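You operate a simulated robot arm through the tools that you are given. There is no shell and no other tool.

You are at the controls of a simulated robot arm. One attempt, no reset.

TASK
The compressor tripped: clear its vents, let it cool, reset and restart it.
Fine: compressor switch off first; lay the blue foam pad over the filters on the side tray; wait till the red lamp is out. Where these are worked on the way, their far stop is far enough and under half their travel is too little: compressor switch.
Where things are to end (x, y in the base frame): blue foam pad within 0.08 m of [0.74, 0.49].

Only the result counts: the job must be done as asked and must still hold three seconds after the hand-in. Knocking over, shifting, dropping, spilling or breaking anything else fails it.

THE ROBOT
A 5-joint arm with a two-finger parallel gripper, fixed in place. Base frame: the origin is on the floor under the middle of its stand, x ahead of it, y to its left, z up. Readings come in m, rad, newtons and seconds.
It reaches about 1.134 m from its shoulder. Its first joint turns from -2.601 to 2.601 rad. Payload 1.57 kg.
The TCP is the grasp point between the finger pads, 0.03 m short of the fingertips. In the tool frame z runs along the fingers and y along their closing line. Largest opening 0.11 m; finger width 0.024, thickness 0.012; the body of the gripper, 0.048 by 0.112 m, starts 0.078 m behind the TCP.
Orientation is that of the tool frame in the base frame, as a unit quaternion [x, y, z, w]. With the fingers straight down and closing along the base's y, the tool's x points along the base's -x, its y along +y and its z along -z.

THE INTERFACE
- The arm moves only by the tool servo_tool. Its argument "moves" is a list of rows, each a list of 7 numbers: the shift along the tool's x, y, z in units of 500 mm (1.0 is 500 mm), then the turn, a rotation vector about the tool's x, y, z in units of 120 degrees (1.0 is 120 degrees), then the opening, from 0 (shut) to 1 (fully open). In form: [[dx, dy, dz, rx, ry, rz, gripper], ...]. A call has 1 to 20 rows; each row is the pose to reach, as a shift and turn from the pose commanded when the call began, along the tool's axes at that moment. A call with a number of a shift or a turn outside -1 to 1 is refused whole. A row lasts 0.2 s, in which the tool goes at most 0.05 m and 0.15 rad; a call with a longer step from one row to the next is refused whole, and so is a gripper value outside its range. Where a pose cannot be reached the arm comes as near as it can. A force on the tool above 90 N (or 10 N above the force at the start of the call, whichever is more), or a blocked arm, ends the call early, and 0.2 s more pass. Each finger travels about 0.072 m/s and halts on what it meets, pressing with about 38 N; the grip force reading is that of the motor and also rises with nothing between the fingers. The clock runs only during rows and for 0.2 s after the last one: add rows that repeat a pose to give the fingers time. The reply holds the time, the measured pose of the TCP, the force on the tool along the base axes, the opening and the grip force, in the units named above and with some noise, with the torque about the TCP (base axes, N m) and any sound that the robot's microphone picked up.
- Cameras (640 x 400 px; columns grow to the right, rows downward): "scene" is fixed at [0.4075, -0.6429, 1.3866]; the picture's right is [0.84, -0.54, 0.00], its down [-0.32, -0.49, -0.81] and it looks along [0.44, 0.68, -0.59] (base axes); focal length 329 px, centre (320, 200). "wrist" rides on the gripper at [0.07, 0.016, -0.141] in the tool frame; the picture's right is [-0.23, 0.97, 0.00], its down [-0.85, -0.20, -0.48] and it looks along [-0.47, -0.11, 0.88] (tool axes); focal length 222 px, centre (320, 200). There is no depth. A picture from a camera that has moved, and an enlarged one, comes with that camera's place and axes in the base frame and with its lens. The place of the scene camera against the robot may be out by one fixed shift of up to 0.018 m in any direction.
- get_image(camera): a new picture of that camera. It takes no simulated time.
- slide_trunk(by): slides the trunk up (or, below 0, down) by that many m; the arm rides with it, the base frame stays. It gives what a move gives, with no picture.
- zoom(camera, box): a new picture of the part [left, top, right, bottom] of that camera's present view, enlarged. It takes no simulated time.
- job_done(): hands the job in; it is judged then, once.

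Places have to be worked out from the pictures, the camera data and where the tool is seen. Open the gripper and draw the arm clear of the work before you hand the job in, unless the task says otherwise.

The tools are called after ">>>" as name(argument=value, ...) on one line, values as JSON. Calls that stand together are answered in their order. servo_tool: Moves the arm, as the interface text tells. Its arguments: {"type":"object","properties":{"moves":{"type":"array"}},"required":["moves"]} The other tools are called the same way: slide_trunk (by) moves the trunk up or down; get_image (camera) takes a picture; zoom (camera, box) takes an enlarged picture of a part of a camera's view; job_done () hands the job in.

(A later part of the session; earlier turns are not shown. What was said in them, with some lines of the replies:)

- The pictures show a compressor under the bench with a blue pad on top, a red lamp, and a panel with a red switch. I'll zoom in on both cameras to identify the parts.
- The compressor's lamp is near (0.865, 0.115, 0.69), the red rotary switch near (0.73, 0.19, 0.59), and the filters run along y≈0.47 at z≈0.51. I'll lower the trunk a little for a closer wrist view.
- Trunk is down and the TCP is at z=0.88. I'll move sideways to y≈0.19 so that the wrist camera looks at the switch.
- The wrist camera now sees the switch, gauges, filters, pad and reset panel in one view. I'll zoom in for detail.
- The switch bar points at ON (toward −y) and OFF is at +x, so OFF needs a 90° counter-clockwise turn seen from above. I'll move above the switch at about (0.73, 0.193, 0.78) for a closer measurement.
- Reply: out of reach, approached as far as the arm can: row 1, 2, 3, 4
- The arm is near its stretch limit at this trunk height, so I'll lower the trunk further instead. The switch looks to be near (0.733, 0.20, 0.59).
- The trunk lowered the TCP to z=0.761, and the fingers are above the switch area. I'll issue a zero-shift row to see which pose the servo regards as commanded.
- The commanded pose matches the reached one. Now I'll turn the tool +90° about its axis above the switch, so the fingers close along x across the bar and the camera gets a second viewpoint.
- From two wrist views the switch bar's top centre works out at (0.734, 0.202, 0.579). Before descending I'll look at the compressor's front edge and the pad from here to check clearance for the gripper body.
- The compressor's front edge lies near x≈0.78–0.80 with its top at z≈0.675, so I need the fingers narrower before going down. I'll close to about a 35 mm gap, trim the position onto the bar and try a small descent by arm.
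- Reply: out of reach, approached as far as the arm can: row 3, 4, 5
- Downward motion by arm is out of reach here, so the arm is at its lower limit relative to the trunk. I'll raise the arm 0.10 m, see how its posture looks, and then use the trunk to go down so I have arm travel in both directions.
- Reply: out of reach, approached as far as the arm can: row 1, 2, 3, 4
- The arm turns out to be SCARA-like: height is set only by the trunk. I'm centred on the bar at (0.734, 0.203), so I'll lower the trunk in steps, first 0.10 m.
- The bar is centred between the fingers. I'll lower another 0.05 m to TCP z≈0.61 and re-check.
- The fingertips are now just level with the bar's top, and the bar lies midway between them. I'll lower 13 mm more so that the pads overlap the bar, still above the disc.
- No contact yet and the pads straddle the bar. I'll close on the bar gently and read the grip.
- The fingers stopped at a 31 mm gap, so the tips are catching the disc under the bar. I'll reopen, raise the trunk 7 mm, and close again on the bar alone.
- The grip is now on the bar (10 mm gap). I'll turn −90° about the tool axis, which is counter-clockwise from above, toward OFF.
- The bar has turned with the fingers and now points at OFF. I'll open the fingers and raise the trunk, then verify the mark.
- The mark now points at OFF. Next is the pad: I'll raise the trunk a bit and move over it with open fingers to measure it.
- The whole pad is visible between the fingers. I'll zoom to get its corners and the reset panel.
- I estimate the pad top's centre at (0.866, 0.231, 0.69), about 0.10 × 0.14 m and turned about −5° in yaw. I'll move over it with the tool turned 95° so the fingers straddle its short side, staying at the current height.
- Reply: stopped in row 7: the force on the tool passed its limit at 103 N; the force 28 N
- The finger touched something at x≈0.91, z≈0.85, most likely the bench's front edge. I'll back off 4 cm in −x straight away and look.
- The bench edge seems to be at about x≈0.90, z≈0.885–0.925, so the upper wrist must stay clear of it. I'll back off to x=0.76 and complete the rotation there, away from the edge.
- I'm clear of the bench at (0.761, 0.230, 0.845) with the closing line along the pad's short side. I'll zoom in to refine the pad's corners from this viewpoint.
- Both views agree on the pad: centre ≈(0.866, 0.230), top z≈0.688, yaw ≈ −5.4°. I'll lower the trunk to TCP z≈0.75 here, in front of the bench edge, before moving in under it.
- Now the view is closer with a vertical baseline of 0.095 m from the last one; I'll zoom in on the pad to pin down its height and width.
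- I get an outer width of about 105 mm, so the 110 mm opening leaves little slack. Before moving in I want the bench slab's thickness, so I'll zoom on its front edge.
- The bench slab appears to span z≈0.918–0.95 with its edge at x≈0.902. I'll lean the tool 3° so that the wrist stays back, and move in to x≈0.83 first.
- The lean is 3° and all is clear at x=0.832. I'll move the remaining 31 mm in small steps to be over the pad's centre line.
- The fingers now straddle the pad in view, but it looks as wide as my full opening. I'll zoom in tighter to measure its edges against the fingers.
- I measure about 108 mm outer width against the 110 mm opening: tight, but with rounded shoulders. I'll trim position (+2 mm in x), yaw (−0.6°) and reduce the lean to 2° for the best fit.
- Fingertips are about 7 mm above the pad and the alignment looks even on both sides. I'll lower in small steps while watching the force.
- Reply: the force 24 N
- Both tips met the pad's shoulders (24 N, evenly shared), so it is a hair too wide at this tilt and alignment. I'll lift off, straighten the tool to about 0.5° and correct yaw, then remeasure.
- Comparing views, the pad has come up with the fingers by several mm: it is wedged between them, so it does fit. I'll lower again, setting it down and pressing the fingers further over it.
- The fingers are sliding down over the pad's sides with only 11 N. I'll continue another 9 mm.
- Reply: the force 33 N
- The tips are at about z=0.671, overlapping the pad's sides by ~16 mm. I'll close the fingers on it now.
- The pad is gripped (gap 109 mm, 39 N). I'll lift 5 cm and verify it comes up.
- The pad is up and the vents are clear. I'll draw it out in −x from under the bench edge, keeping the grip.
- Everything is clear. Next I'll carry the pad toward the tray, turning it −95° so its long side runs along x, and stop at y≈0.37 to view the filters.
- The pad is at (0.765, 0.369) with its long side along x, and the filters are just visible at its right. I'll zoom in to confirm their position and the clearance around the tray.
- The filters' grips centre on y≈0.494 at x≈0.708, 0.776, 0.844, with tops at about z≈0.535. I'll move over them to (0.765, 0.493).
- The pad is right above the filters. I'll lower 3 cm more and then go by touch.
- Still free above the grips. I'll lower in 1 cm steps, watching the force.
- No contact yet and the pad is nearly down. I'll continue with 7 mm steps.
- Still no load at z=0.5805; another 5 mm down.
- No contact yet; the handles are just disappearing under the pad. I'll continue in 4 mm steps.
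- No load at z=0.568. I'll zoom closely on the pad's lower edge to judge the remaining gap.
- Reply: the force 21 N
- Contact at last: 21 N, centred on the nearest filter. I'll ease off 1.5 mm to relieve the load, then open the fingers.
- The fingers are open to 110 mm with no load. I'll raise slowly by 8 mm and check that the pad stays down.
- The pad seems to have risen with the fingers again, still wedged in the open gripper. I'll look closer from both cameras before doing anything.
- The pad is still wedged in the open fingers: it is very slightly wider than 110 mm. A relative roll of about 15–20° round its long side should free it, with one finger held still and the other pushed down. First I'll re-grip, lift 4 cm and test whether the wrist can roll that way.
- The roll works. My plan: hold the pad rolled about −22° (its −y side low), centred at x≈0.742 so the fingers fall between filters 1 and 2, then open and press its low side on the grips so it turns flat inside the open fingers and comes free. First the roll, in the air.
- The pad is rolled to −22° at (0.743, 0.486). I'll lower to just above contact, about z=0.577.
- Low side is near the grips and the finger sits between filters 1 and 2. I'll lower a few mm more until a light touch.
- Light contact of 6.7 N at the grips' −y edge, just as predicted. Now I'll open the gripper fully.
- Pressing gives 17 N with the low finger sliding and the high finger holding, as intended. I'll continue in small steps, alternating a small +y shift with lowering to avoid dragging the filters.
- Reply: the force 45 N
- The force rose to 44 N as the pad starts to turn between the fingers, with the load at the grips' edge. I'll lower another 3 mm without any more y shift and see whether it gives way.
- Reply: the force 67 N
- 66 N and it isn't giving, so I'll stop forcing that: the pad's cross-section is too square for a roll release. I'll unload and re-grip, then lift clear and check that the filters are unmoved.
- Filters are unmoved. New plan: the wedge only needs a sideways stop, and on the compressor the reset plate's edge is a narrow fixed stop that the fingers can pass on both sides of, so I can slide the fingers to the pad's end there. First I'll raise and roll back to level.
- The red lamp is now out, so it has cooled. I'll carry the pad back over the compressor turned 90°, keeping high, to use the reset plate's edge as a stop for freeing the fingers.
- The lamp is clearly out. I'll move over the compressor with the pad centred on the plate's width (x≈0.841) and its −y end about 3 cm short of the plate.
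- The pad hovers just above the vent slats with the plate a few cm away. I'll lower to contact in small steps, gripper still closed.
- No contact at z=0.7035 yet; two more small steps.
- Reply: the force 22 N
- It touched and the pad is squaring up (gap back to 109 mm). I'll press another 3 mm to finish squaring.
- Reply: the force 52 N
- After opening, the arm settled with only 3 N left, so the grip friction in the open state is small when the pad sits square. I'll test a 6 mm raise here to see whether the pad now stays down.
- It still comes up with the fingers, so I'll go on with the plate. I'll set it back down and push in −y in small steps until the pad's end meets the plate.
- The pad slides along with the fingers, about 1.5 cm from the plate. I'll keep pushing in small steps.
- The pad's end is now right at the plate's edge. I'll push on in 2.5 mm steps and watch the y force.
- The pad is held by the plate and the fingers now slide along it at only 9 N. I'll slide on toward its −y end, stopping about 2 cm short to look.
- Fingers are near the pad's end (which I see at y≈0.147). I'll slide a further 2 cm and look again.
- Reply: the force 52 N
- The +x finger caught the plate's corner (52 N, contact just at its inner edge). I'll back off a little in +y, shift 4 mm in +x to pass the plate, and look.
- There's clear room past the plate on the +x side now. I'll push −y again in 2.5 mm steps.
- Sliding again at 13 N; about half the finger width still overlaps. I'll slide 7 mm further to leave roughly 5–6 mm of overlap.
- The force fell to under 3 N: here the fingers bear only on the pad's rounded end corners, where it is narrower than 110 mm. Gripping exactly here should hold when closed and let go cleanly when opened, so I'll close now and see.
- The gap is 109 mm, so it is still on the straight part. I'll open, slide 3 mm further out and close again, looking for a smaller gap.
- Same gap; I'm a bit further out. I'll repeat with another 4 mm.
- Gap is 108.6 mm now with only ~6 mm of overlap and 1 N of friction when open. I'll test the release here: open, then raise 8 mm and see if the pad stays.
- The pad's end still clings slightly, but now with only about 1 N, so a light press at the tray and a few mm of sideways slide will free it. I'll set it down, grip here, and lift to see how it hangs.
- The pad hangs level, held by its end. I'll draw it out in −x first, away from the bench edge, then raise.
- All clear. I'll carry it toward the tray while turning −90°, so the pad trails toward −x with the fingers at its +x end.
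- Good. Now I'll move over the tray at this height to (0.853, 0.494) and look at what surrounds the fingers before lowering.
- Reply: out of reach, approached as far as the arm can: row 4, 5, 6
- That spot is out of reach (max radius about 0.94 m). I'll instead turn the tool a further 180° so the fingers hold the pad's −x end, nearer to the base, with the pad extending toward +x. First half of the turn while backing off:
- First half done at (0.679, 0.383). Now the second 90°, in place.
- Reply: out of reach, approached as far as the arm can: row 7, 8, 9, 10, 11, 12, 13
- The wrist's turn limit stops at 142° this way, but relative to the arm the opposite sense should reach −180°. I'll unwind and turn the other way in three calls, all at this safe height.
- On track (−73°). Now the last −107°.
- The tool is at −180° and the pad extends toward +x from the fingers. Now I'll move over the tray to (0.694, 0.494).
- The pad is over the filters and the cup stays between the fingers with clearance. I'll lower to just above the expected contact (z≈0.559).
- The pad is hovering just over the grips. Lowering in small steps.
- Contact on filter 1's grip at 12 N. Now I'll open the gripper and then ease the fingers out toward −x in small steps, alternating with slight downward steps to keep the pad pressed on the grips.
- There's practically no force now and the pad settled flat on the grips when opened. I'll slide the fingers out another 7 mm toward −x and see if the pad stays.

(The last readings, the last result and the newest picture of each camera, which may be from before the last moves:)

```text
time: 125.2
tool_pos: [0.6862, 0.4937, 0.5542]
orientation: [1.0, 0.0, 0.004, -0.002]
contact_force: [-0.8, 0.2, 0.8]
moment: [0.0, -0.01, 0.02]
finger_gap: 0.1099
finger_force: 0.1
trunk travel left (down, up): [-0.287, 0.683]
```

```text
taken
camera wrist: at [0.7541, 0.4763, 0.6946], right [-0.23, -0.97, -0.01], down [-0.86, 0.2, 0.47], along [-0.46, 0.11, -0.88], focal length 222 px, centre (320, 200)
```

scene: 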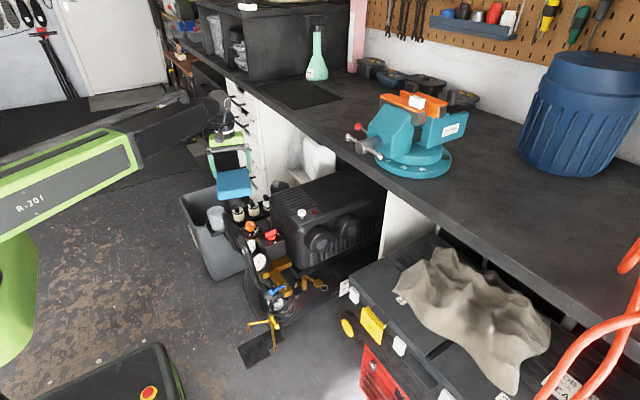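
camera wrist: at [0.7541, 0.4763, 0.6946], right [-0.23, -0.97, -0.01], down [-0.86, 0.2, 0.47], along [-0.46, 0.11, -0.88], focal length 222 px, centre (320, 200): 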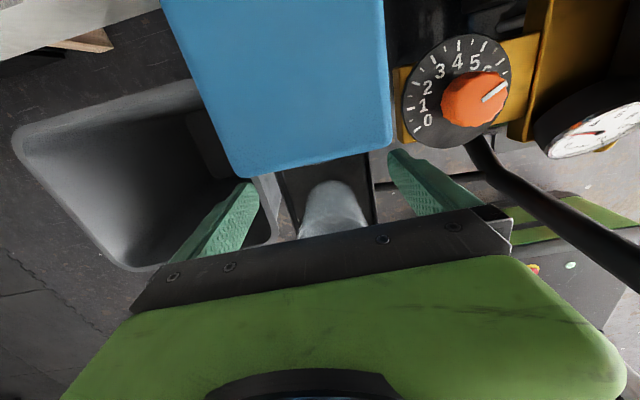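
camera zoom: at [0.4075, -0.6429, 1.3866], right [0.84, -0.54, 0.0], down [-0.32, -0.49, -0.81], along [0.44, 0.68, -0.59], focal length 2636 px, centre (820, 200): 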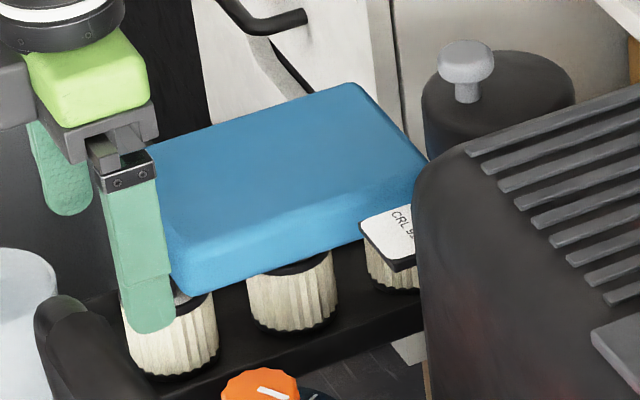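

It worked: the pad stayed on the filters and the fingers are now past its end. I'll go 4 mm further in −x and then raise slowly, checking that the pad doesn't move.

>>> servo_tool(moves=[[-0.004, 0, 0, 0, 0, 0, 1], [-0.009, 0, 0, 0, 0, 0, 1], [-0.009, 0, 0, 0, 0, 0, 1]])

>>> slide_trunk(by=0.02)

>>> zoom(camera="scene", box=[225, 175, 290, 225])

>>> get_image(camera="wrist")

```text
time: 126.0
tool_pos: [0.6819, 0.4936, 0.5549]
orientation: [1.0, -0.001, 0.004, -0.002]
contact_force: [0.7, 0.1, -0.7]
moment: [0.05, 0.0, 0.01]
finger_gap: 0.1101
finger_force: 0.0
trunk travel left (down, up): [-0.287, 0.683]
```

```text
time: 126.7
tool_pos: [0.6813, 0.4932, 0.5735]
orientation: [1.0, 0.0, 0.003, -0.001]
contact_force: [0.1, 0.3, 0.0]
moment: [0.04, 0.0, 0.0]
finger_gap: 0.11
finger_force: 0.0
trunk travel left (down, up): [-0.307, 0.663]
```

```text
8.00 times, centred on (258, 200) of scene
camera zoom: at [0.4075, -0.6429, 1.3866], right [0.84, -0.54, 0.0], down [-0.32, -0.49, -0.81], along [0.44, 0.68, -0.59], focal length 2636 px, centre (820, 200)
```

zoom: 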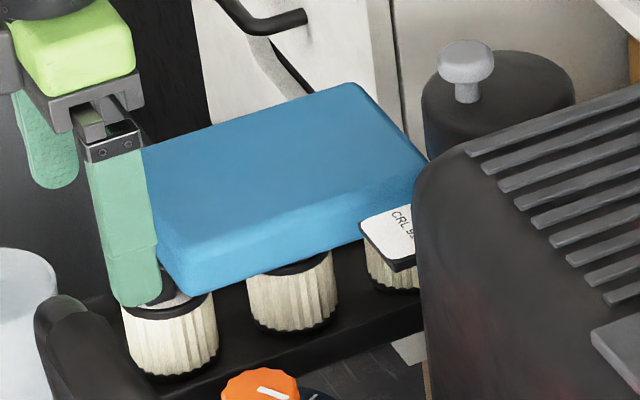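

```text
taken
camera wrist: at [0.7497, 0.4762, 0.7146], right [-0.23, -0.97, -0.01], down [-0.86, 0.2, 0.47], along [-0.46, 0.11, -0.88], focal length 222 px, centre (320, 200)
```

wrist: 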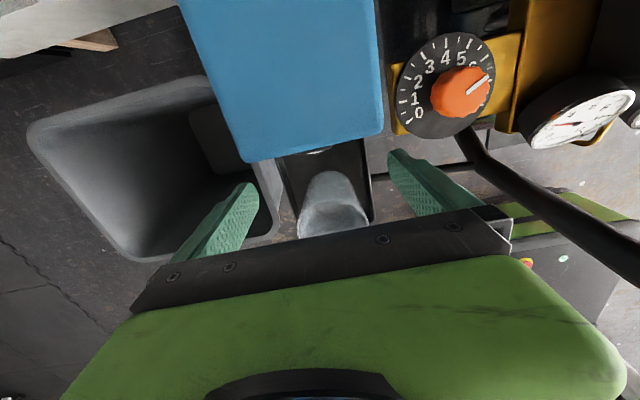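

The pad lies free on the filters. I'll raise well clear, then unwind the wrist.

>>> slide_trunk(by=0.21)

>>> servo_tool(moves=[[0, 0.02, 0, 0, 0, 0.063, 1], [0, 0.04, 0, 0, 0, 0.125, 1], [0, 0.06, 0, 0, 0, 0.188, 1], [0, 0.08, 0, 0, 0, 0.25, 0.8], [0, 0.1, 0, 0, 0, 0.313, 0.6], [0, 0.12, 0, 0, 0, 0.375, 0.4], [0, 0.14, 0, 0, 0, 0.438, 0.2], [0, 0.16, 0, 0, 0, 0.5, 0], [0, 0.18, 0, 0, 0, 0.563, 0], [0, 0.2, 0, 0, 0, 0.625, 0], [0, 0.22, 0, 0, 0, 0.688, 0], [0, 0.24, 0, 0, 0, 0.75, 0]])

>>> get_image(camera="scene")

>>> get_image(camera="wrist")

```text
time: 129.0
tool_pos: [0.6827, 0.4931, 0.7835]
orientation: [1.0, -0.001, 0.004, -0.002]
contact_force: [0.0, 0.4, 0.0]
moment: [-0.02, 0.01, 0.03]
finger_gap: 0.1103
finger_force: 0.0
trunk travel left (down, up): [-0.517, 0.453]
```

```text
time: 131.6
tool_pos: [0.6812, 0.3741, 0.7845]
orientation: [-0.706, 0.708, -0.001, 0.004]
contact_force: [0.8, -0.4, -0.2]
moment: [-0.01, 0.0, -0.01]
finger_gap: 0.0
finger_force: 20.6
trunk travel left (down, up): [-0.517, 0.453]
```

```text
taken
```

scene: 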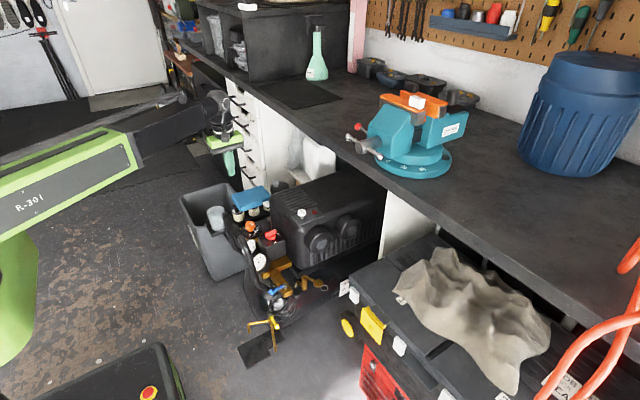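

```text
taken
camera wrist: at [0.6626, 0.3031, 0.9238], right [-0.97, 0.23, -0.01], down [0.2, 0.85, 0.48], along [0.12, 0.47, -0.88], focal length 222 px, centre (320, 200)
```

wrist: 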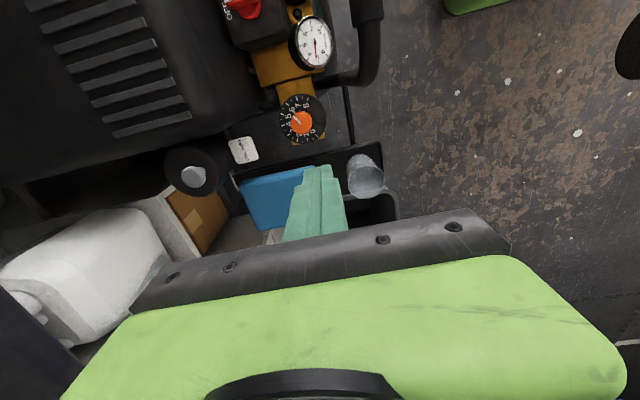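

The pad is over the filters and the cup and tray look undisturbed. I'll zoom to verify, then turn the other 90° and head toward the reset button.

>>> zoom(camera="scene", box=[200, 160, 340, 250])

>>> servo_tool(moves=[[0.012, 0.015, 0, 0, 0, 0.063, 0], [0.024, 0.03, 0, 0, 0, 0.125, 0], [0.036, 0.045, 0, 0, 0, 0.188, 0], [0.048, 0.06, 0, 0, 0, 0.25, 0], [0.06, 0.075, 0, 0, 0, 0.313, 0], [0.072, 0.09, 0, 0, 0, 0.375, 0], [0.084, 0.105, 0, 0, 0, 0.438, 0], [0.096, 0.12, 0, 0, 0, 0.5, 0], [0.108, 0.135, 0, 0, 0, 0.563, 0], [0.12, 0.15, 0, 0, 0, 0.625, 0], [0.132, 0.16, 0, 0, 0, 0.688, 0], [0.14, 0.17, 0, 0, 0, 0.75, 0], [0.14, 0.17, 0, 0, 0, 0.75, 0]])

```text
4.44 times, centred on (270, 205) of scene
camera zoom: at [0.4075, -0.6429, 1.3866], right [0.84, -0.54, 0.0], down [-0.32, -0.49, -0.81], along [0.44, 0.68, -0.59], focal length 1464 px, centre (542, 178)
```

zoom: 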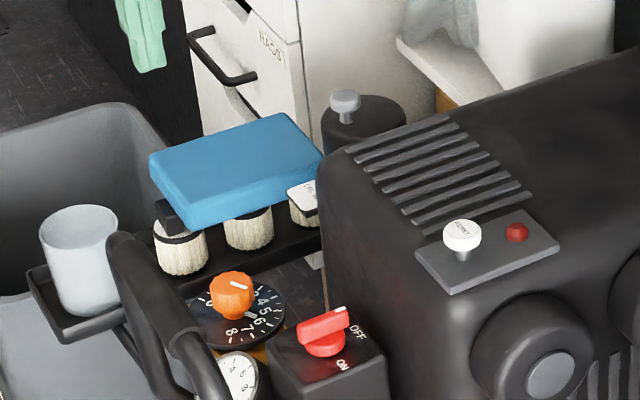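

```text
time: 134.4
tool_pos: [0.5962, 0.3036, 0.7842]
orientation: [0.002, 1.0, 0.002, 0.004]
contact_force: [1.1, 0.1, 1.8]
moment: [0.01, -0.05, -0.02]
finger_gap: 0.0002
finger_force: 21.2
trunk travel left (down, up): [-0.517, 0.453]
```

Lamp out, vents clear, pad over the filters. I'm at (0.596, 0.304) with fingers closed; next I'll move to view the reset button from close above.

>>> servo_tool(moves=[[-0.048, -0.06, 0, 0, 0, 0, 0], [-0.096, -0.12, 0, 0, 0, 0, 0], [-0.144, -0.18, 0, 0, 0, 0, 0], [-0.192, -0.245, 0, 0, 0, 0, 0], [-0.24, -0.31, 0, 0, 0, 0, 0], [-0.288, -0.367, 0, 0, 0, 0, 0], [-0.288, -0.367, 0, 0, 0, 0, 0]])

>>> get_image(camera="wrist")

>>> zoom(camera="wrist", box=[250, 80, 410, 200])

```text
time: 136.0
tool_pos: [0.741, 0.1192, 0.7843]
orientation: [0.001, 1.0, 0.001, 0.004]
contact_force: [0.3, 0.2, 0.7]
moment: [0.02, -0.03, 0.01]
finger_gap: 0.0001
finger_force: 21.2
trunk travel left (down, up): [-0.517, 0.453]
```

```text
taken
camera wrist: at [0.6697, 0.1349, 0.9237], right [0.23, 0.97, 0.01], down [0.85, -0.2, 0.48], along [0.47, -0.11, -0.88], focal length 222 px, centre (320, 200)
```

wrist: 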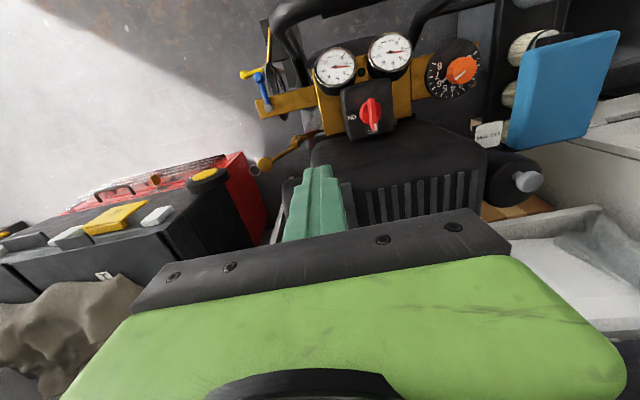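

```text
3.33 times, centred on (330, 140) of wrist
camera zoom: at [0.6697, 0.1349, 0.9237], right [0.23, 0.97, 0.01], down [0.85, -0.2, 0.48], along [0.47, -0.11, -0.88], focal length 740 px, centre (287, 400)
```

zoom: 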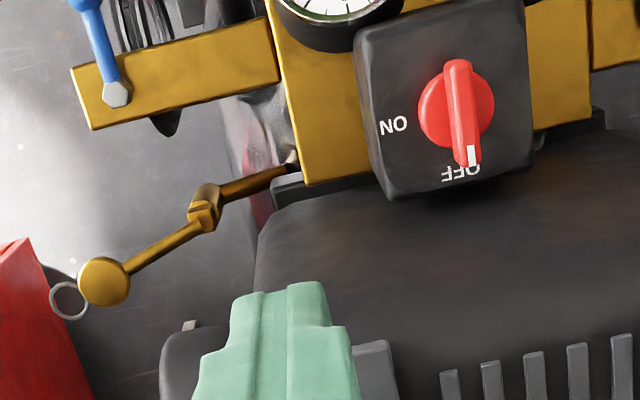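

The closed fingers hide the reset plate from here. I'll open them and move 6 cm forward to see the button between the fingers.

>>> servo_tool(moves=[[-0.04, 0, 0, 0, 0, 0, 0.3], [-0.08, 0, 0, 0, 0, 0, 0.6], [-0.12, 0, 0, 0, 0, 0, 0.9], [-0.12, 0, 0, 0, 0, 0, 1], [-0.12, 0, 0, 0, 0, 0, 1]])

>>> zoom(camera="wrist", box=[240, 120, 400, 220])

>>> get_image(camera="wrist")

```text
time: 137.2
tool_pos: [0.8002, 0.1194, 0.7849]
orientation: [0.001, 1.0, 0.003, 0.004]
contact_force: [0.8, 0.7, -0.2]
moment: [0.02, 0.0, 0.04]
finger_gap: 0.1099
finger_force: 0.0
trunk travel left (down, up): [-0.517, 0.453]
```

```text
4.00 times, centred on (320, 170) of wrist
camera zoom: at [0.7291, 0.1348, 0.9238], right [0.23, 0.97, 0.01], down [0.85, -0.2, 0.48], along [0.47, -0.11, -0.88], focal length 888 px, centre (320, 320)
```

zoom: 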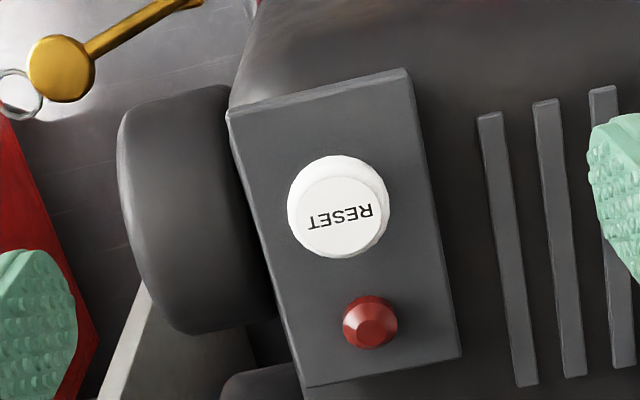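

```text
taken
camera wrist: at [0.7291, 0.1348, 0.9238], right [0.23, 0.97, 0.01], down [0.85, -0.2, 0.48], along [0.47, -0.11, -0.88], focal length 222 px, centre (320, 200)
```

wrist: 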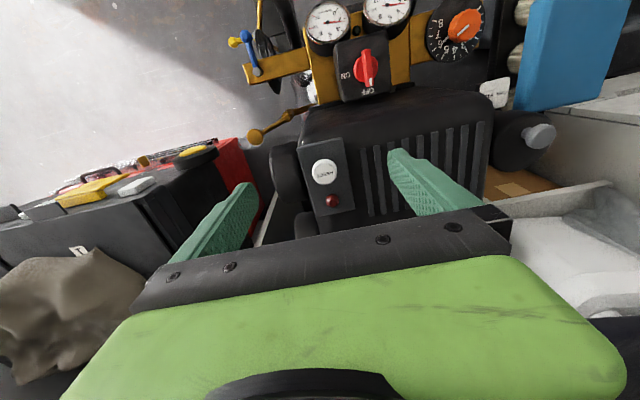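

The button's centre is at about (0.8215, 0.120) with its top near z≈0.695. I'll close the fingers and move over it, then lower toward it.

>>> servo_tool(moves=[[-0.02, 0.001, 0, 0, 0, 0, 0.6], [-0.0426, 0.001, 0, 0, 0, 0, 0.3], [-0.0426, 0.001, 0, 0, 0, 0, 0], [-0.0426, 0.001, 0, 0, 0, 0, 0], [-0.0426, 0.001, 0, 0, 0, 0, 0]])

>>> slide_trunk(by=-0.045)

>>> zoom(camera="scene", box=[270, 170, 340, 230])

>>> zoom(camera="wrist", box=[260, 110, 400, 220])

```text
time: 138.4
tool_pos: [0.8217, 0.1214, 0.7832]
orientation: [0.001, 1.0, 0.002, 0.003]
contact_force: [-0.7, 0.3, 0.2]
moment: [0.0, -0.01, 0.01]
finger_gap: 0.0
finger_force: 21.4
trunk travel left (down, up): [-0.517, 0.453]
```

```text
time: 139.2
tool_pos: [0.8211, 0.1198, 0.7395]
orientation: [0.001, 1.0, 0.001, 0.003]
contact_force: [-0.3, -0.1, 0.4]
moment: [0.03, 0.03, 0.0]
finger_gap: 0.0001
finger_force: 22.0
trunk travel left (down, up): [-0.472, 0.498]
```

```text
6.67 times, centred on (305, 200) of scene
camera zoom: at [0.4075, -0.6429, 1.3866], right [0.84, -0.54, 0.0], down [-0.32, -0.49, -0.81], along [0.44, 0.68, -0.59], focal length 2196 px, centre (420, 200)
```

zoom: 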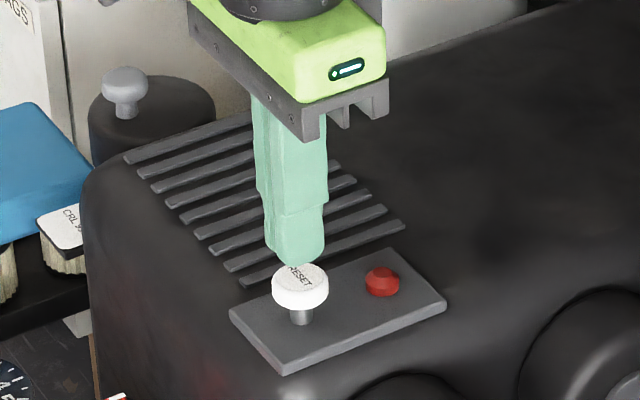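

```text
3.64 times, centred on (330, 165) of wrist
camera zoom: at [0.7497, 0.1358, 0.8787], right [0.23, 0.97, 0.01], down [0.85, -0.2, 0.48], along [0.47, -0.11, -0.88], focal length 808 px, centre (284, 327)
```

zoom: 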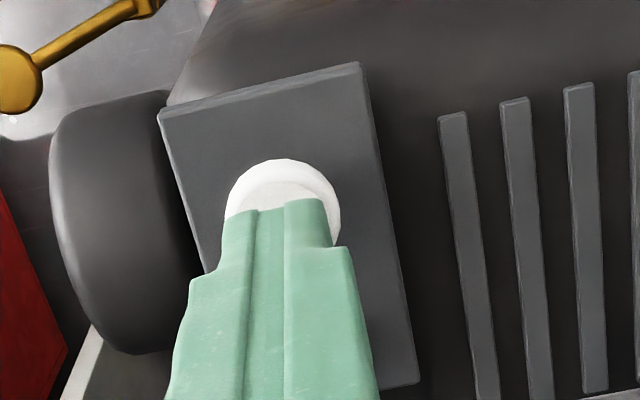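

The tips are just above the button and well centred (about 1 mm to trim in −x). I'll trim and lower to contact in small steps.

>>> servo_tool(moves=[[0.0025, -0.001, 0, 0, 0, 0, 0]])

>>> slide_trunk(by=-0.01)

>>> slide_trunk(by=-0.004)

```text
time: 139.6
tool_pos: [0.8191, 0.1196, 0.7385]
orientation: [0.001, 1.0, 0.002, 0.004]
contact_force: [-0.3, -0.2, -0.9]
moment: [0.0, 0.01, -0.01]
finger_gap: 0.0
finger_force: 21.8
trunk travel left (down, up): [-0.472, 0.498]
```

```text
time: 140.2
tool_pos: [0.819, 0.1197, 0.7292]
orientation: [0.0, 1.0, 0.002, 0.003]
contact_force: [0.1, 0.0, -0.2]
moment: [-0.01, -0.03, 0.01]
finger_gap: 0.0002
finger_force: 21.4
trunk travel left (down, up): [-0.462, 0.508]
```

```text
time: 140.7
tool_pos: [0.819, 0.1197, 0.7245]
orientation: [0.0, 1.0, 0.001, 0.003]
contact_force: [-0.1, -0.1, -0.4]
moment: [0.0, 0.0, 0.0]
finger_gap: 0.0002
finger_force: 21.1
trunk travel left (down, up): [-0.458, 0.512]
```

>>> slide_trunk(by=-0.004)

>>> zoom(camera="scene", box=[280, 185, 330, 225])

```text
time: 141.3
tool_pos: [0.821, 0.1206, 0.7214]
orientation: [0.001, 1.0, 0.001, 0.003]
contact_force: [0.8, 0.4, 1.9]
moment: [0.01, -0.03, -0.02]
finger_gap: 0.0001
finger_force: 21.3
trunk travel left (down, up): [-0.454, 0.516]
```

```text
10.00 times, centred on (305, 205) of scene
camera zoom: at [0.4075, -0.6429, 1.3866], right [0.84, -0.54, 0.0], down [-0.32, -0.49, -0.81], along [0.44, 0.68, -0.59], focal length 3294 px, centre (470, 150)
```

zoom: 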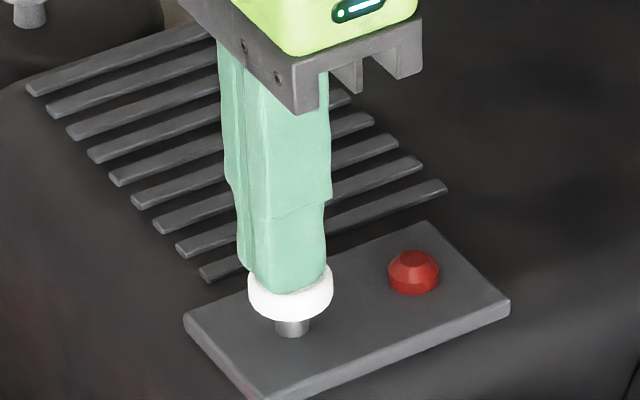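

Contact with the button (1.9 N), stem still out. I'll press further in 4 mm steps, listening for a click.

>>> slide_trunk(by=-0.004)

>>> slide_trunk(by=-0.004)

>>> zoom(camera="scene", box=[280, 185, 330, 225])

```text
time: 141.8
tool_pos: [0.8197, 0.1196, 0.7181]
orientation: [0.001, 1.0, 0.002, 0.004]
contact_force: [1.7, -0.4, 3.2]
moment: [0.01, -0.03, 0.04]
finger_gap: 0.0001
finger_force: 21.2
trunk travel left (down, up): [-0.45, 0.52]
```

```text
time: 142.3
tool_pos: [0.8196, 0.1201, 0.7117]
orientation: [0.001, 1.0, 0.002, 0.004]
contact_force: [2.2, 0.2, 4.0]
moment: [0.0, -0.05, 0.01]
finger_gap: 0.0
finger_force: 21.8
trunk travel left (down, up): [-0.446, 0.524]
heard: click
```

```text
10.00 times, centred on (305, 205) of scene
camera zoom: at [0.4075, -0.6429, 1.3866], right [0.84, -0.54, 0.0], down [-0.32, -0.49, -0.81], along [0.44, 0.68, -0.59], focal length 3294 px, centre (470, 150)
```

zoom: 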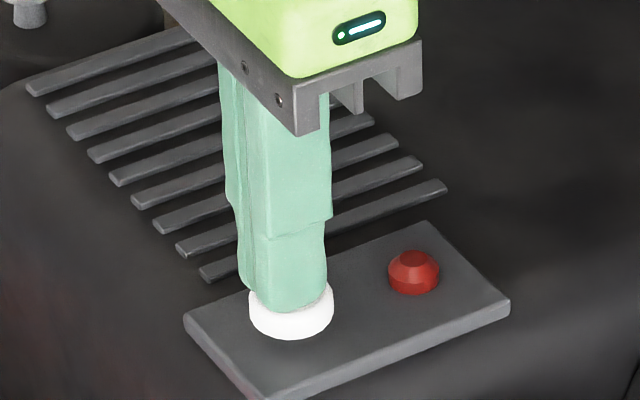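

I heard the click and the button is fully in: reset done. I'll raise clear and look at the panel.

>>> slide_trunk(by=0.075)

>>> zoom(camera="scene", box=[240, 170, 340, 240])

```text
time: 143.4
tool_pos: [0.82, 0.1198, 0.7882]
orientation: [0.0, 1.0, 0.002, 0.003]
contact_force: [0.7, 0.0, 0.1]
moment: [0.0, 0.03, 0.0]
finger_gap: 0.0
finger_force: 20.9
trunk travel left (down, up): [-0.521, 0.449]
```

```text
5.71 times, centred on (290, 205) of scene
camera zoom: at [0.4075, -0.6429, 1.3866], right [0.84, -0.54, 0.0], down [-0.32, -0.49, -0.81], along [0.44, 0.68, -0.59], focal length 1882 px, centre (491, 171)
```

zoom: 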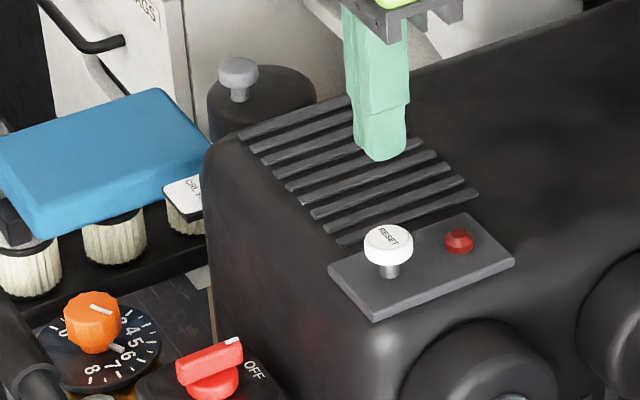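

Button popped back, lamp stays out. Now for the restart: I'll move above the switch at (0.734, 0.2025) with the fingers 35 mm apart, closing along y across the bar.

>>> servo_tool(moves=[[0.043, 0.041, 0, 0, 0, 0, 0.1], [0.086, 0.083, 0, 0, 0, 0, 0.2], [0.129, 0.124, 0, 0, 0, 0, 0.32], [0.172, 0.1654, 0, 0, 0, 0, 0.32], [0.172, 0.1654, 0, 0, 0, 0, 0.32]])

>>> slide_trunk(by=-0.1)

>>> zoom(camera="wrist", box=[240, 100, 400, 200])

>>> zoom(camera="scene", box=[220, 160, 320, 260])

```text
time: 144.7
tool_pos: [0.7335, 0.2039, 0.7871]
orientation: [0.001, 1.0, 0.003, 0.004]
contact_force: [-0.3, -0.1, -0.1]
moment: [0.01, -0.02, -0.01]
finger_gap: 0.035
finger_force: 0.0
trunk travel left (down, up): [-0.521, 0.449]
```

```text
time: 146.0
tool_pos: [0.734, 0.2041, 0.688]
orientation: [0.001, 1.0, 0.002, 0.003]
contact_force: [-0.1, 0.0, 0.1]
moment: [0.01, 0.02, 0.01]
finger_gap: 0.035
finger_force: 0.0
trunk travel left (down, up): [-0.421, 0.549]
```

```text
4.00 times, centred on (320, 150) of wrist
camera zoom: at [0.6633, 0.2195, 0.8278], right [0.23, 0.97, 0.01], down [0.85, -0.2, 0.48], along [0.47, -0.11, -0.88], focal length 888 px, centre (320, 400)
```

zoom: 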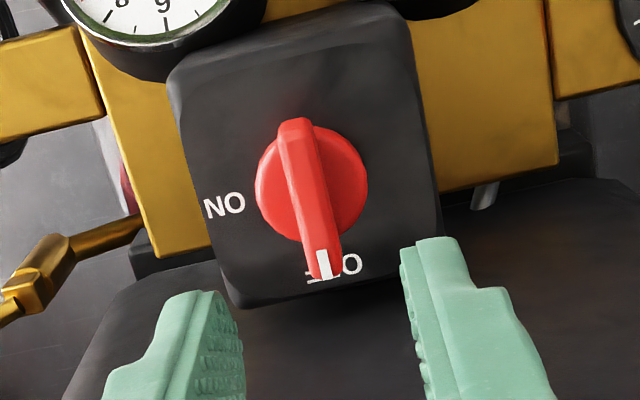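

```text
4.00 times, centred on (270, 210) of scene
camera zoom: at [0.4075, -0.6429, 1.3866], right [0.84, -0.54, 0.0], down [-0.32, -0.49, -0.81], along [0.44, 0.68, -0.59], focal length 1318 px, centre (520, 160)
```

zoom: 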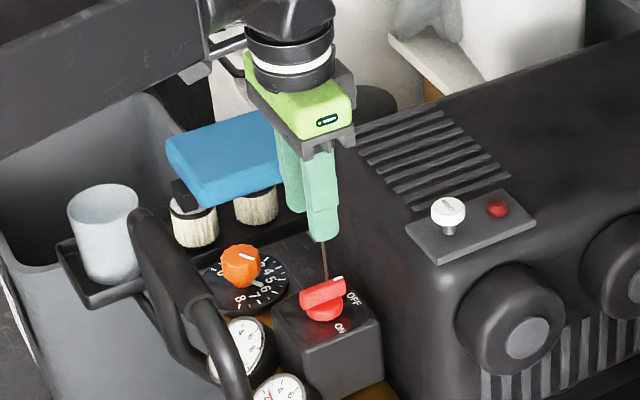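

The bar lies between the fingers, pointing at OFF. I'll trim 1.5 mm in −y and lower to the same gripping height as before (z≈0.604).

>>> servo_tool(moves=[[0, -0.003, 0, 0, 0, 0, 0.32]])

>>> slide_trunk(by=-0.07)

>>> slide_trunk(by=-0.013)

>>> zoom(camera="wrist", box=[240, 130, 400, 230])

```text
time: 146.4
tool_pos: [0.7338, 0.2024, 0.687]
orientation: [0.0, 1.0, 0.001, 0.003]
contact_force: [-0.3, -0.8, -0.3]
moment: [0.01, -0.02, 0.01]
finger_gap: 0.0353
finger_force: 0.1
trunk travel left (down, up): [-0.421, 0.549]
```

```text
time: 147.5
tool_pos: [0.7343, 0.2021, 0.6183]
orientation: [0.0, 1.0, 0.002, 0.003]
contact_force: [-0.5, -0.1, 0.0]
moment: [-0.01, -0.03, 0.04]
finger_gap: 0.0352
finger_force: 0.1
trunk travel left (down, up): [-0.351, 0.619]
```

```text
time: 148.1
tool_pos: [0.734, 0.2028, 0.6053]
orientation: [0.002, 1.0, 0.002, 0.004]
contact_force: [-0.1, 0.1, -0.3]
moment: [0.0, 0.04, -0.02]
finger_gap: 0.0353
finger_force: 0.1
trunk travel left (down, up): [-0.338, 0.632]
```

```text
4.00 times, centred on (320, 180) of wrist
camera zoom: at [0.6635, 0.2179, 0.7447], right [0.23, 0.97, 0.01], down [0.85, -0.2, 0.48], along [0.47, -0.11, -0.88], focal length 888 px, centre (320, 280)
```

zoom: 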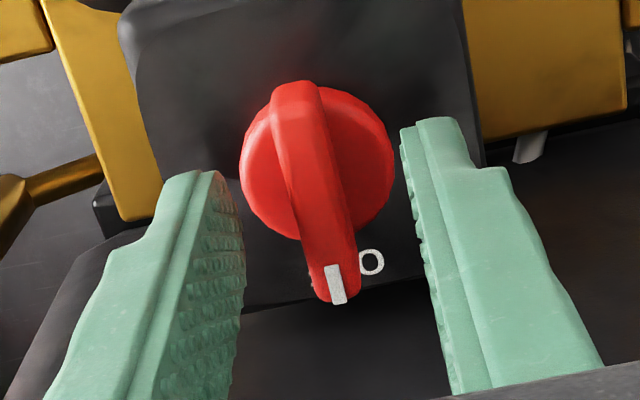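

The bar is centred between the pads at the right height. I'll close on it and check the grip.

>>> servo_tool(moves=[[0, 0, 0, 0, 0, 0, 0.2], [0, 0, 0, 0, 0, 0, 0.05], [0, 0, 0, 0, 0, 0, 0], [0, 0, 0, 0, 0, 0, 0]])

```text
time: 149.1
tool_pos: [0.7361, 0.2016, 0.6055]
orientation: [0.001, 1.0, 0.002, 0.003]
contact_force: [-1.5, -5.2, 0.1]
moment: [-0.26, 0.11, -0.05]
finger_gap: 0.0098
finger_force: 28.4
trunk travel left (down, up): [-0.338, 0.632]
```

Gripped on the bar (9.8 mm). Now I'll turn +90° about the tool axis, back to ON.

>>> servo_tool(moves=[[0, 0, 0, 0, 0, 0.068, 0], [0, 0, 0, 0, 0, 0.136, 0], [0, 0, 0, 0, 0, 0.204, 0], [0, 0, 0, 0, 0, 0.272, 0], [0, 0, 0, 0, 0, 0.34, 0], [0, 0, 0, 0, 0, 0.408, 0], [0, 0, 0, 0, 0, 0.476, 0], [0, 0, 0, 0, 0, 0.544, 0], [0, 0, 0, 0, 0, 0.612, 0], [0, 0, 0, 0, 0, 0.68, 0], [0, 0, 0, 0, 0, 0.75, 0], [0, 0, 0, 0, 0, 0.75, 0]])

>>> zoom(camera="wrist", box=[240, 130, 400, 230])

>>> zoom(camera="scene", box=[240, 170, 340, 250])

```text
time: 151.7
tool_pos: [0.7351, 0.2013, 0.6047]
orientation: [0.708, 0.706, 0.003, 0.001]
contact_force: [-3.5, -14.9, -2.2]
moment: [-0.81, 0.37, 0.16]
finger_gap: 0.0099
finger_force: 27.7
trunk travel left (down, up): [-0.338, 0.632]
```

```text
4.00 times, centred on (320, 180) of wrist
camera zoom: at [0.7499, 0.2708, 0.7456], right [0.97, -0.23, 0.01], down [-0.21, -0.86, 0.47], along [-0.11, -0.46, -0.88], focal length 888 px, centre (320, 280)
```

zoom: 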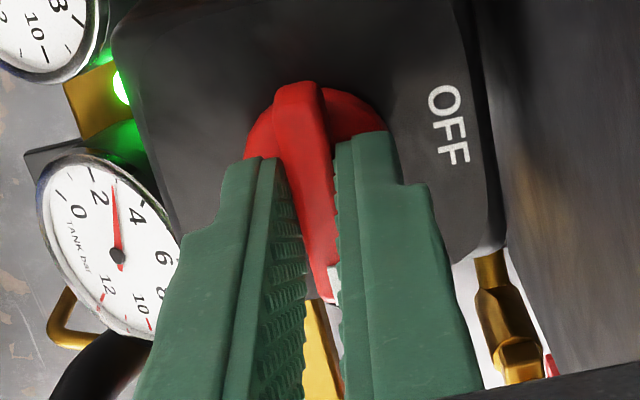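

```text
5.00 times, centred on (290, 210) of scene
camera zoom: at [0.4075, -0.6429, 1.3866], right [0.84, -0.54, 0.0], down [-0.32, -0.49, -0.81], along [0.44, 0.68, -0.59], focal length 1647 px, centre (470, 150)
```

zoom: 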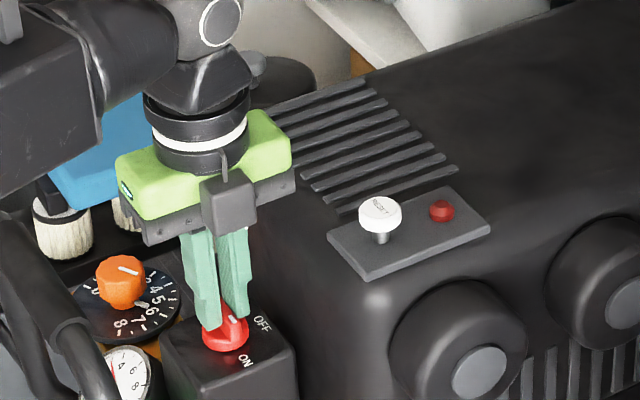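

A green run light has come on: the compressor is running. I'll release the bar and raise clear.

>>> servo_tool(moves=[[0, 0, 0, 0, 0, 0, 0.15], [0, 0, 0, 0, 0, 0, 0.32], [0, 0, 0, 0, 0, 0, 0.32]])

>>> slide_trunk(by=0.18)

>>> get_image(camera="wrist")

>>> zoom(camera="scene", box=[180, 150, 340, 270])

```text
time: 152.5
tool_pos: [0.7357, 0.2034, 0.6055]
orientation: [0.708, 0.707, 0.003, 0.002]
contact_force: [-0.2, 0.1, -0.1]
moment: [-0.02, 0.0, 0.01]
finger_gap: 0.0352
finger_force: 0.1
trunk travel left (down, up): [-0.338, 0.632]
```

```text
time: 154.5
tool_pos: [0.7355, 0.2038, 0.7858]
orientation: [0.708, 0.706, 0.005, 0.001]
contact_force: [0.4, -0.4, 0.1]
moment: [0.0, -0.02, 0.03]
finger_gap: 0.0353
finger_force: 0.1
trunk travel left (down, up): [-0.518, 0.452]
```

```text
taken
camera wrist: at [0.7499, 0.2718, 0.9255], right [0.97, -0.23, 0.01], down [-0.2, -0.86, 0.47], along [-0.1, -0.46, -0.88], focal length 222 px, centre (320, 200)
```

wrist: 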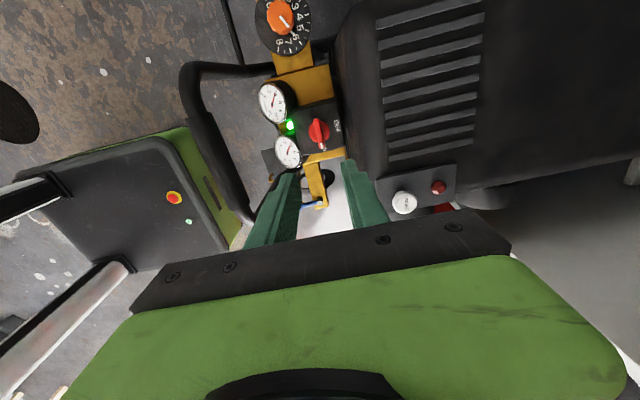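

```text
3.33 times, centred on (260, 210) of scene
camera zoom: at [0.4075, -0.6429, 1.3866], right [0.84, -0.54, 0.0], down [-0.32, -0.49, -0.81], along [0.44, 0.68, -0.59], focal length 1098 px, centre (520, 167)
```

zoom: 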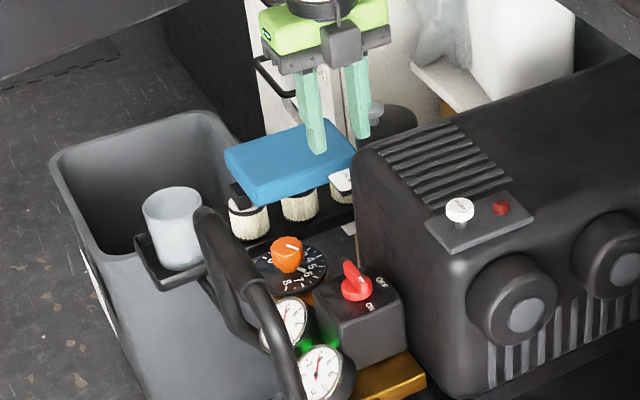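

The switch mark is at ON, the green light is lit and the red lamp is out. I'll raise more, turn back and look at the pad from above to confirm its position.

>>> slide_trunk(by=0.1)

>>> servo_tool(moves=[[0.026, -0.01, 0, 0, 0, -0.0625, 0.5], [0.052, -0.02, 0, 0, 0, -0.125, 0.7], [0.078, -0.03, 0, 0, 0, -0.1875, 1], [0.104, -0.04, 0, 0, 0, -0.25, 1], [0.13, -0.05, 0, 0, 0, -0.3125, 1], [0.156, -0.06, 0, 0, 0, -0.375, 1], [0.182, -0.07, 0, 0, 0, -0.4375, 1], [0.208, -0.08, 0, 0, 0, -0.5, 1], [0.234, -0.09, 0, 0, 0, -0.5625, 1], [0.26, -0.1, 0, 0, 0, -0.625, 1], [0.286, -0.11, 0, 0, 0, -0.6875, 1], [0.31, -0.12, 0, 0, 0, -0.75, 1], [0.31, -0.12, 0, 0, 0, -0.75, 1]])

>>> get_image(camera="wrist")

>>> zoom(camera="wrist", box=[260, 60, 420, 180])

```text
time: 155.8
tool_pos: [0.7349, 0.2034, 0.8853]
orientation: [0.707, 0.707, 0.004, 0.001]
contact_force: [-0.4, 0.2, -0.6]
moment: [0.03, 0.03, 0.0]
finger_gap: 0.0349
finger_force: 0.1
trunk travel left (down, up): [-0.618, 0.352]
```

```text
time: 158.6
tool_pos: [0.6747, 0.3574, 0.8858]
orientation: [0.0, 1.0, 0.002, 0.003]
contact_force: [-0.2, -0.2, 0.2]
moment: [0.01, -0.02, 0.02]
finger_gap: 0.1098
finger_force: 0.0
trunk travel left (down, up): [-0.618, 0.352]
```

```text
taken
camera wrist: at [0.6041, 0.3734, 1.0247], right [0.23, 0.97, 0.01], down [0.85, -0.2, 0.48], along [0.47, -0.11, -0.88], focal length 222 px, centre (320, 200)
```

wrist: 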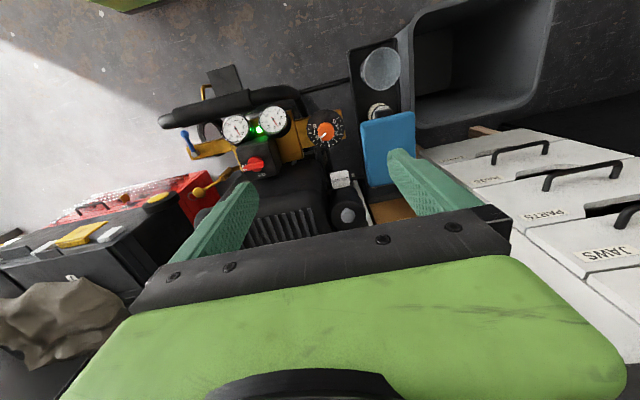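

```text
3.33 times, centred on (340, 120) of wrist
camera zoom: at [0.6041, 0.3734, 1.0247], right [0.23, 0.97, 0.01], down [0.85, -0.2, 0.48], along [0.47, -0.11, -0.88], focal length 740 px, centre (253, 467)
```

zoom: 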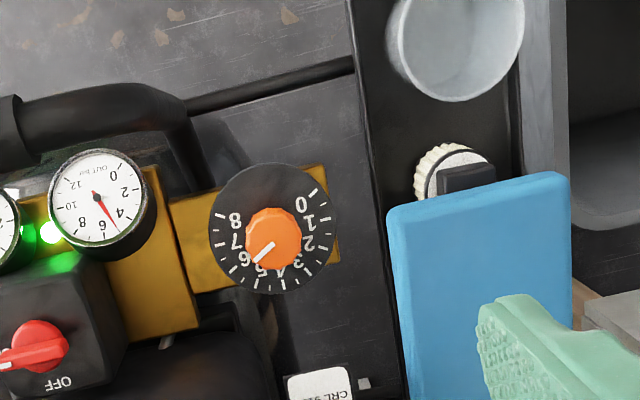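

The pad spans x≈0.703–0.855, y≈0.44–0.545, so its centre is about (0.78, 0.49), within 0.04 m of the target, and it lies over the filters. The switch is at ON with the green light lit. I'll draw the arm back and up with the gripper open.

>>> slide_trunk(by=0.12)

>>> servo_tool(moves=[[0.04, -0.06, 0, 0, 0, 0, 1], [0.08, -0.12, 0, 0, 0, 0, 1], [0.12, -0.18, 0, 0, 0, 0, 1], [0.16, -0.24, 0, 0, 0, 0, 1], [0.2, -0.3, 0, 0, 0, 0, 1], [0.2, -0.3, 0, 0, 0, 0, 1]])

>>> get_image(camera="scene")

>>> zoom(camera="scene", box=[180, 150, 340, 270])

>>> get_image(camera="wrist")

```text
time: 160.1
tool_pos: [0.6748, 0.3578, 1.0043]
orientation: [0.001, 1.0, 0.002, 0.004]
contact_force: [0.3, 1.0, -0.3]
moment: [-0.01, 0.0, -0.01]
finger_gap: 0.11
finger_force: 0.0
trunk travel left (down, up): [-0.738, 0.232]
```

```text
time: 161.5
tool_pos: [0.5741, 0.2072, 1.0048]
orientation: [0.001, 1.0, 0.002, 0.003]
contact_force: [-0.7, 0.2, 0.4]
moment: [0.0, -0.01, 0.01]
finger_gap: 0.11
finger_force: 0.1
trunk travel left (down, up): [-0.738, 0.232]
```

```text
taken
```

scene: 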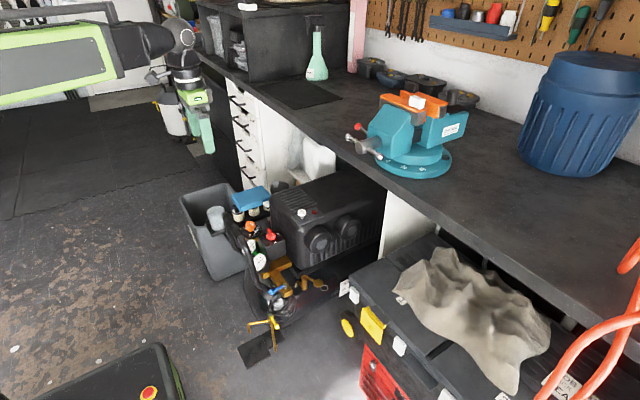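

```text
3.33 times, centred on (260, 210) of scene
camera zoom: at [0.4075, -0.6429, 1.3866], right [0.84, -0.54, 0.0], down [-0.32, -0.49, -0.81], along [0.44, 0.68, -0.59], focal length 1098 px, centre (520, 167)
```

zoom: 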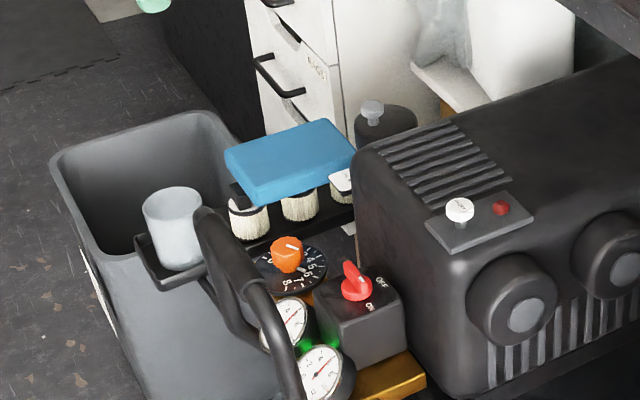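

```text
taken
camera wrist: at [0.5035, 0.2229, 1.1447], right [0.23, 0.97, 0.01], down [0.85, -0.2, 0.48], along [0.47, -0.11, -0.88], focal length 222 px, centre (320, 200)
```

wrist: 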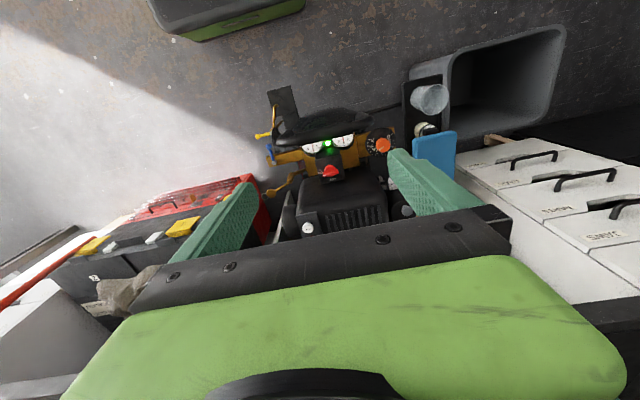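

The arm is clear with the gripper open. The vents are free, the pad lies on the filters, the red lamp is out, the switch is ON and the green run light is lit, and nothing else looks moved, so I'll hand the job in.

>>> job_done()

```text
The job is handed in.
```

The compressor is reset and running again, and I've handed the job in. The judgement has not come back to me.

- **Switch and cooling:** I turned the switch off first and lifted the pad off the vents. The red lamp was out before I pressed reset.
- **Reset and restart:** The reset button clicked. The switch is back at ON, the green run light is lit and the red lamp has stayed out.
- **Pad:** It lies on the filters with its centre at about (0.78, 0.49), roughly 0.04 m from the target. Its near end covers only the edge of the first filter's grip; the other two filters are under it.

**What went less smoothly**
- **Bench bump:** One finger hit the bench edge early on at about 103 N. I backed off at once and nothing looked moved afterwards.
- **Pad stuck in the gripper:** The pad is a hair wider than the full 110 mm opening, so it jammed between the fingers. One attempt to free it on the tray pressed the filters with up to 66 N. I saw no shift in them.
- **Pad back on the vents:** To free it I set the pad back on the vents for about 20 seconds, while the compressor was off and the lamp already out. The lamp did not come back on.

The arm is up and clear of the work with the gripper open, and nothing else in the final pictures looks moved.
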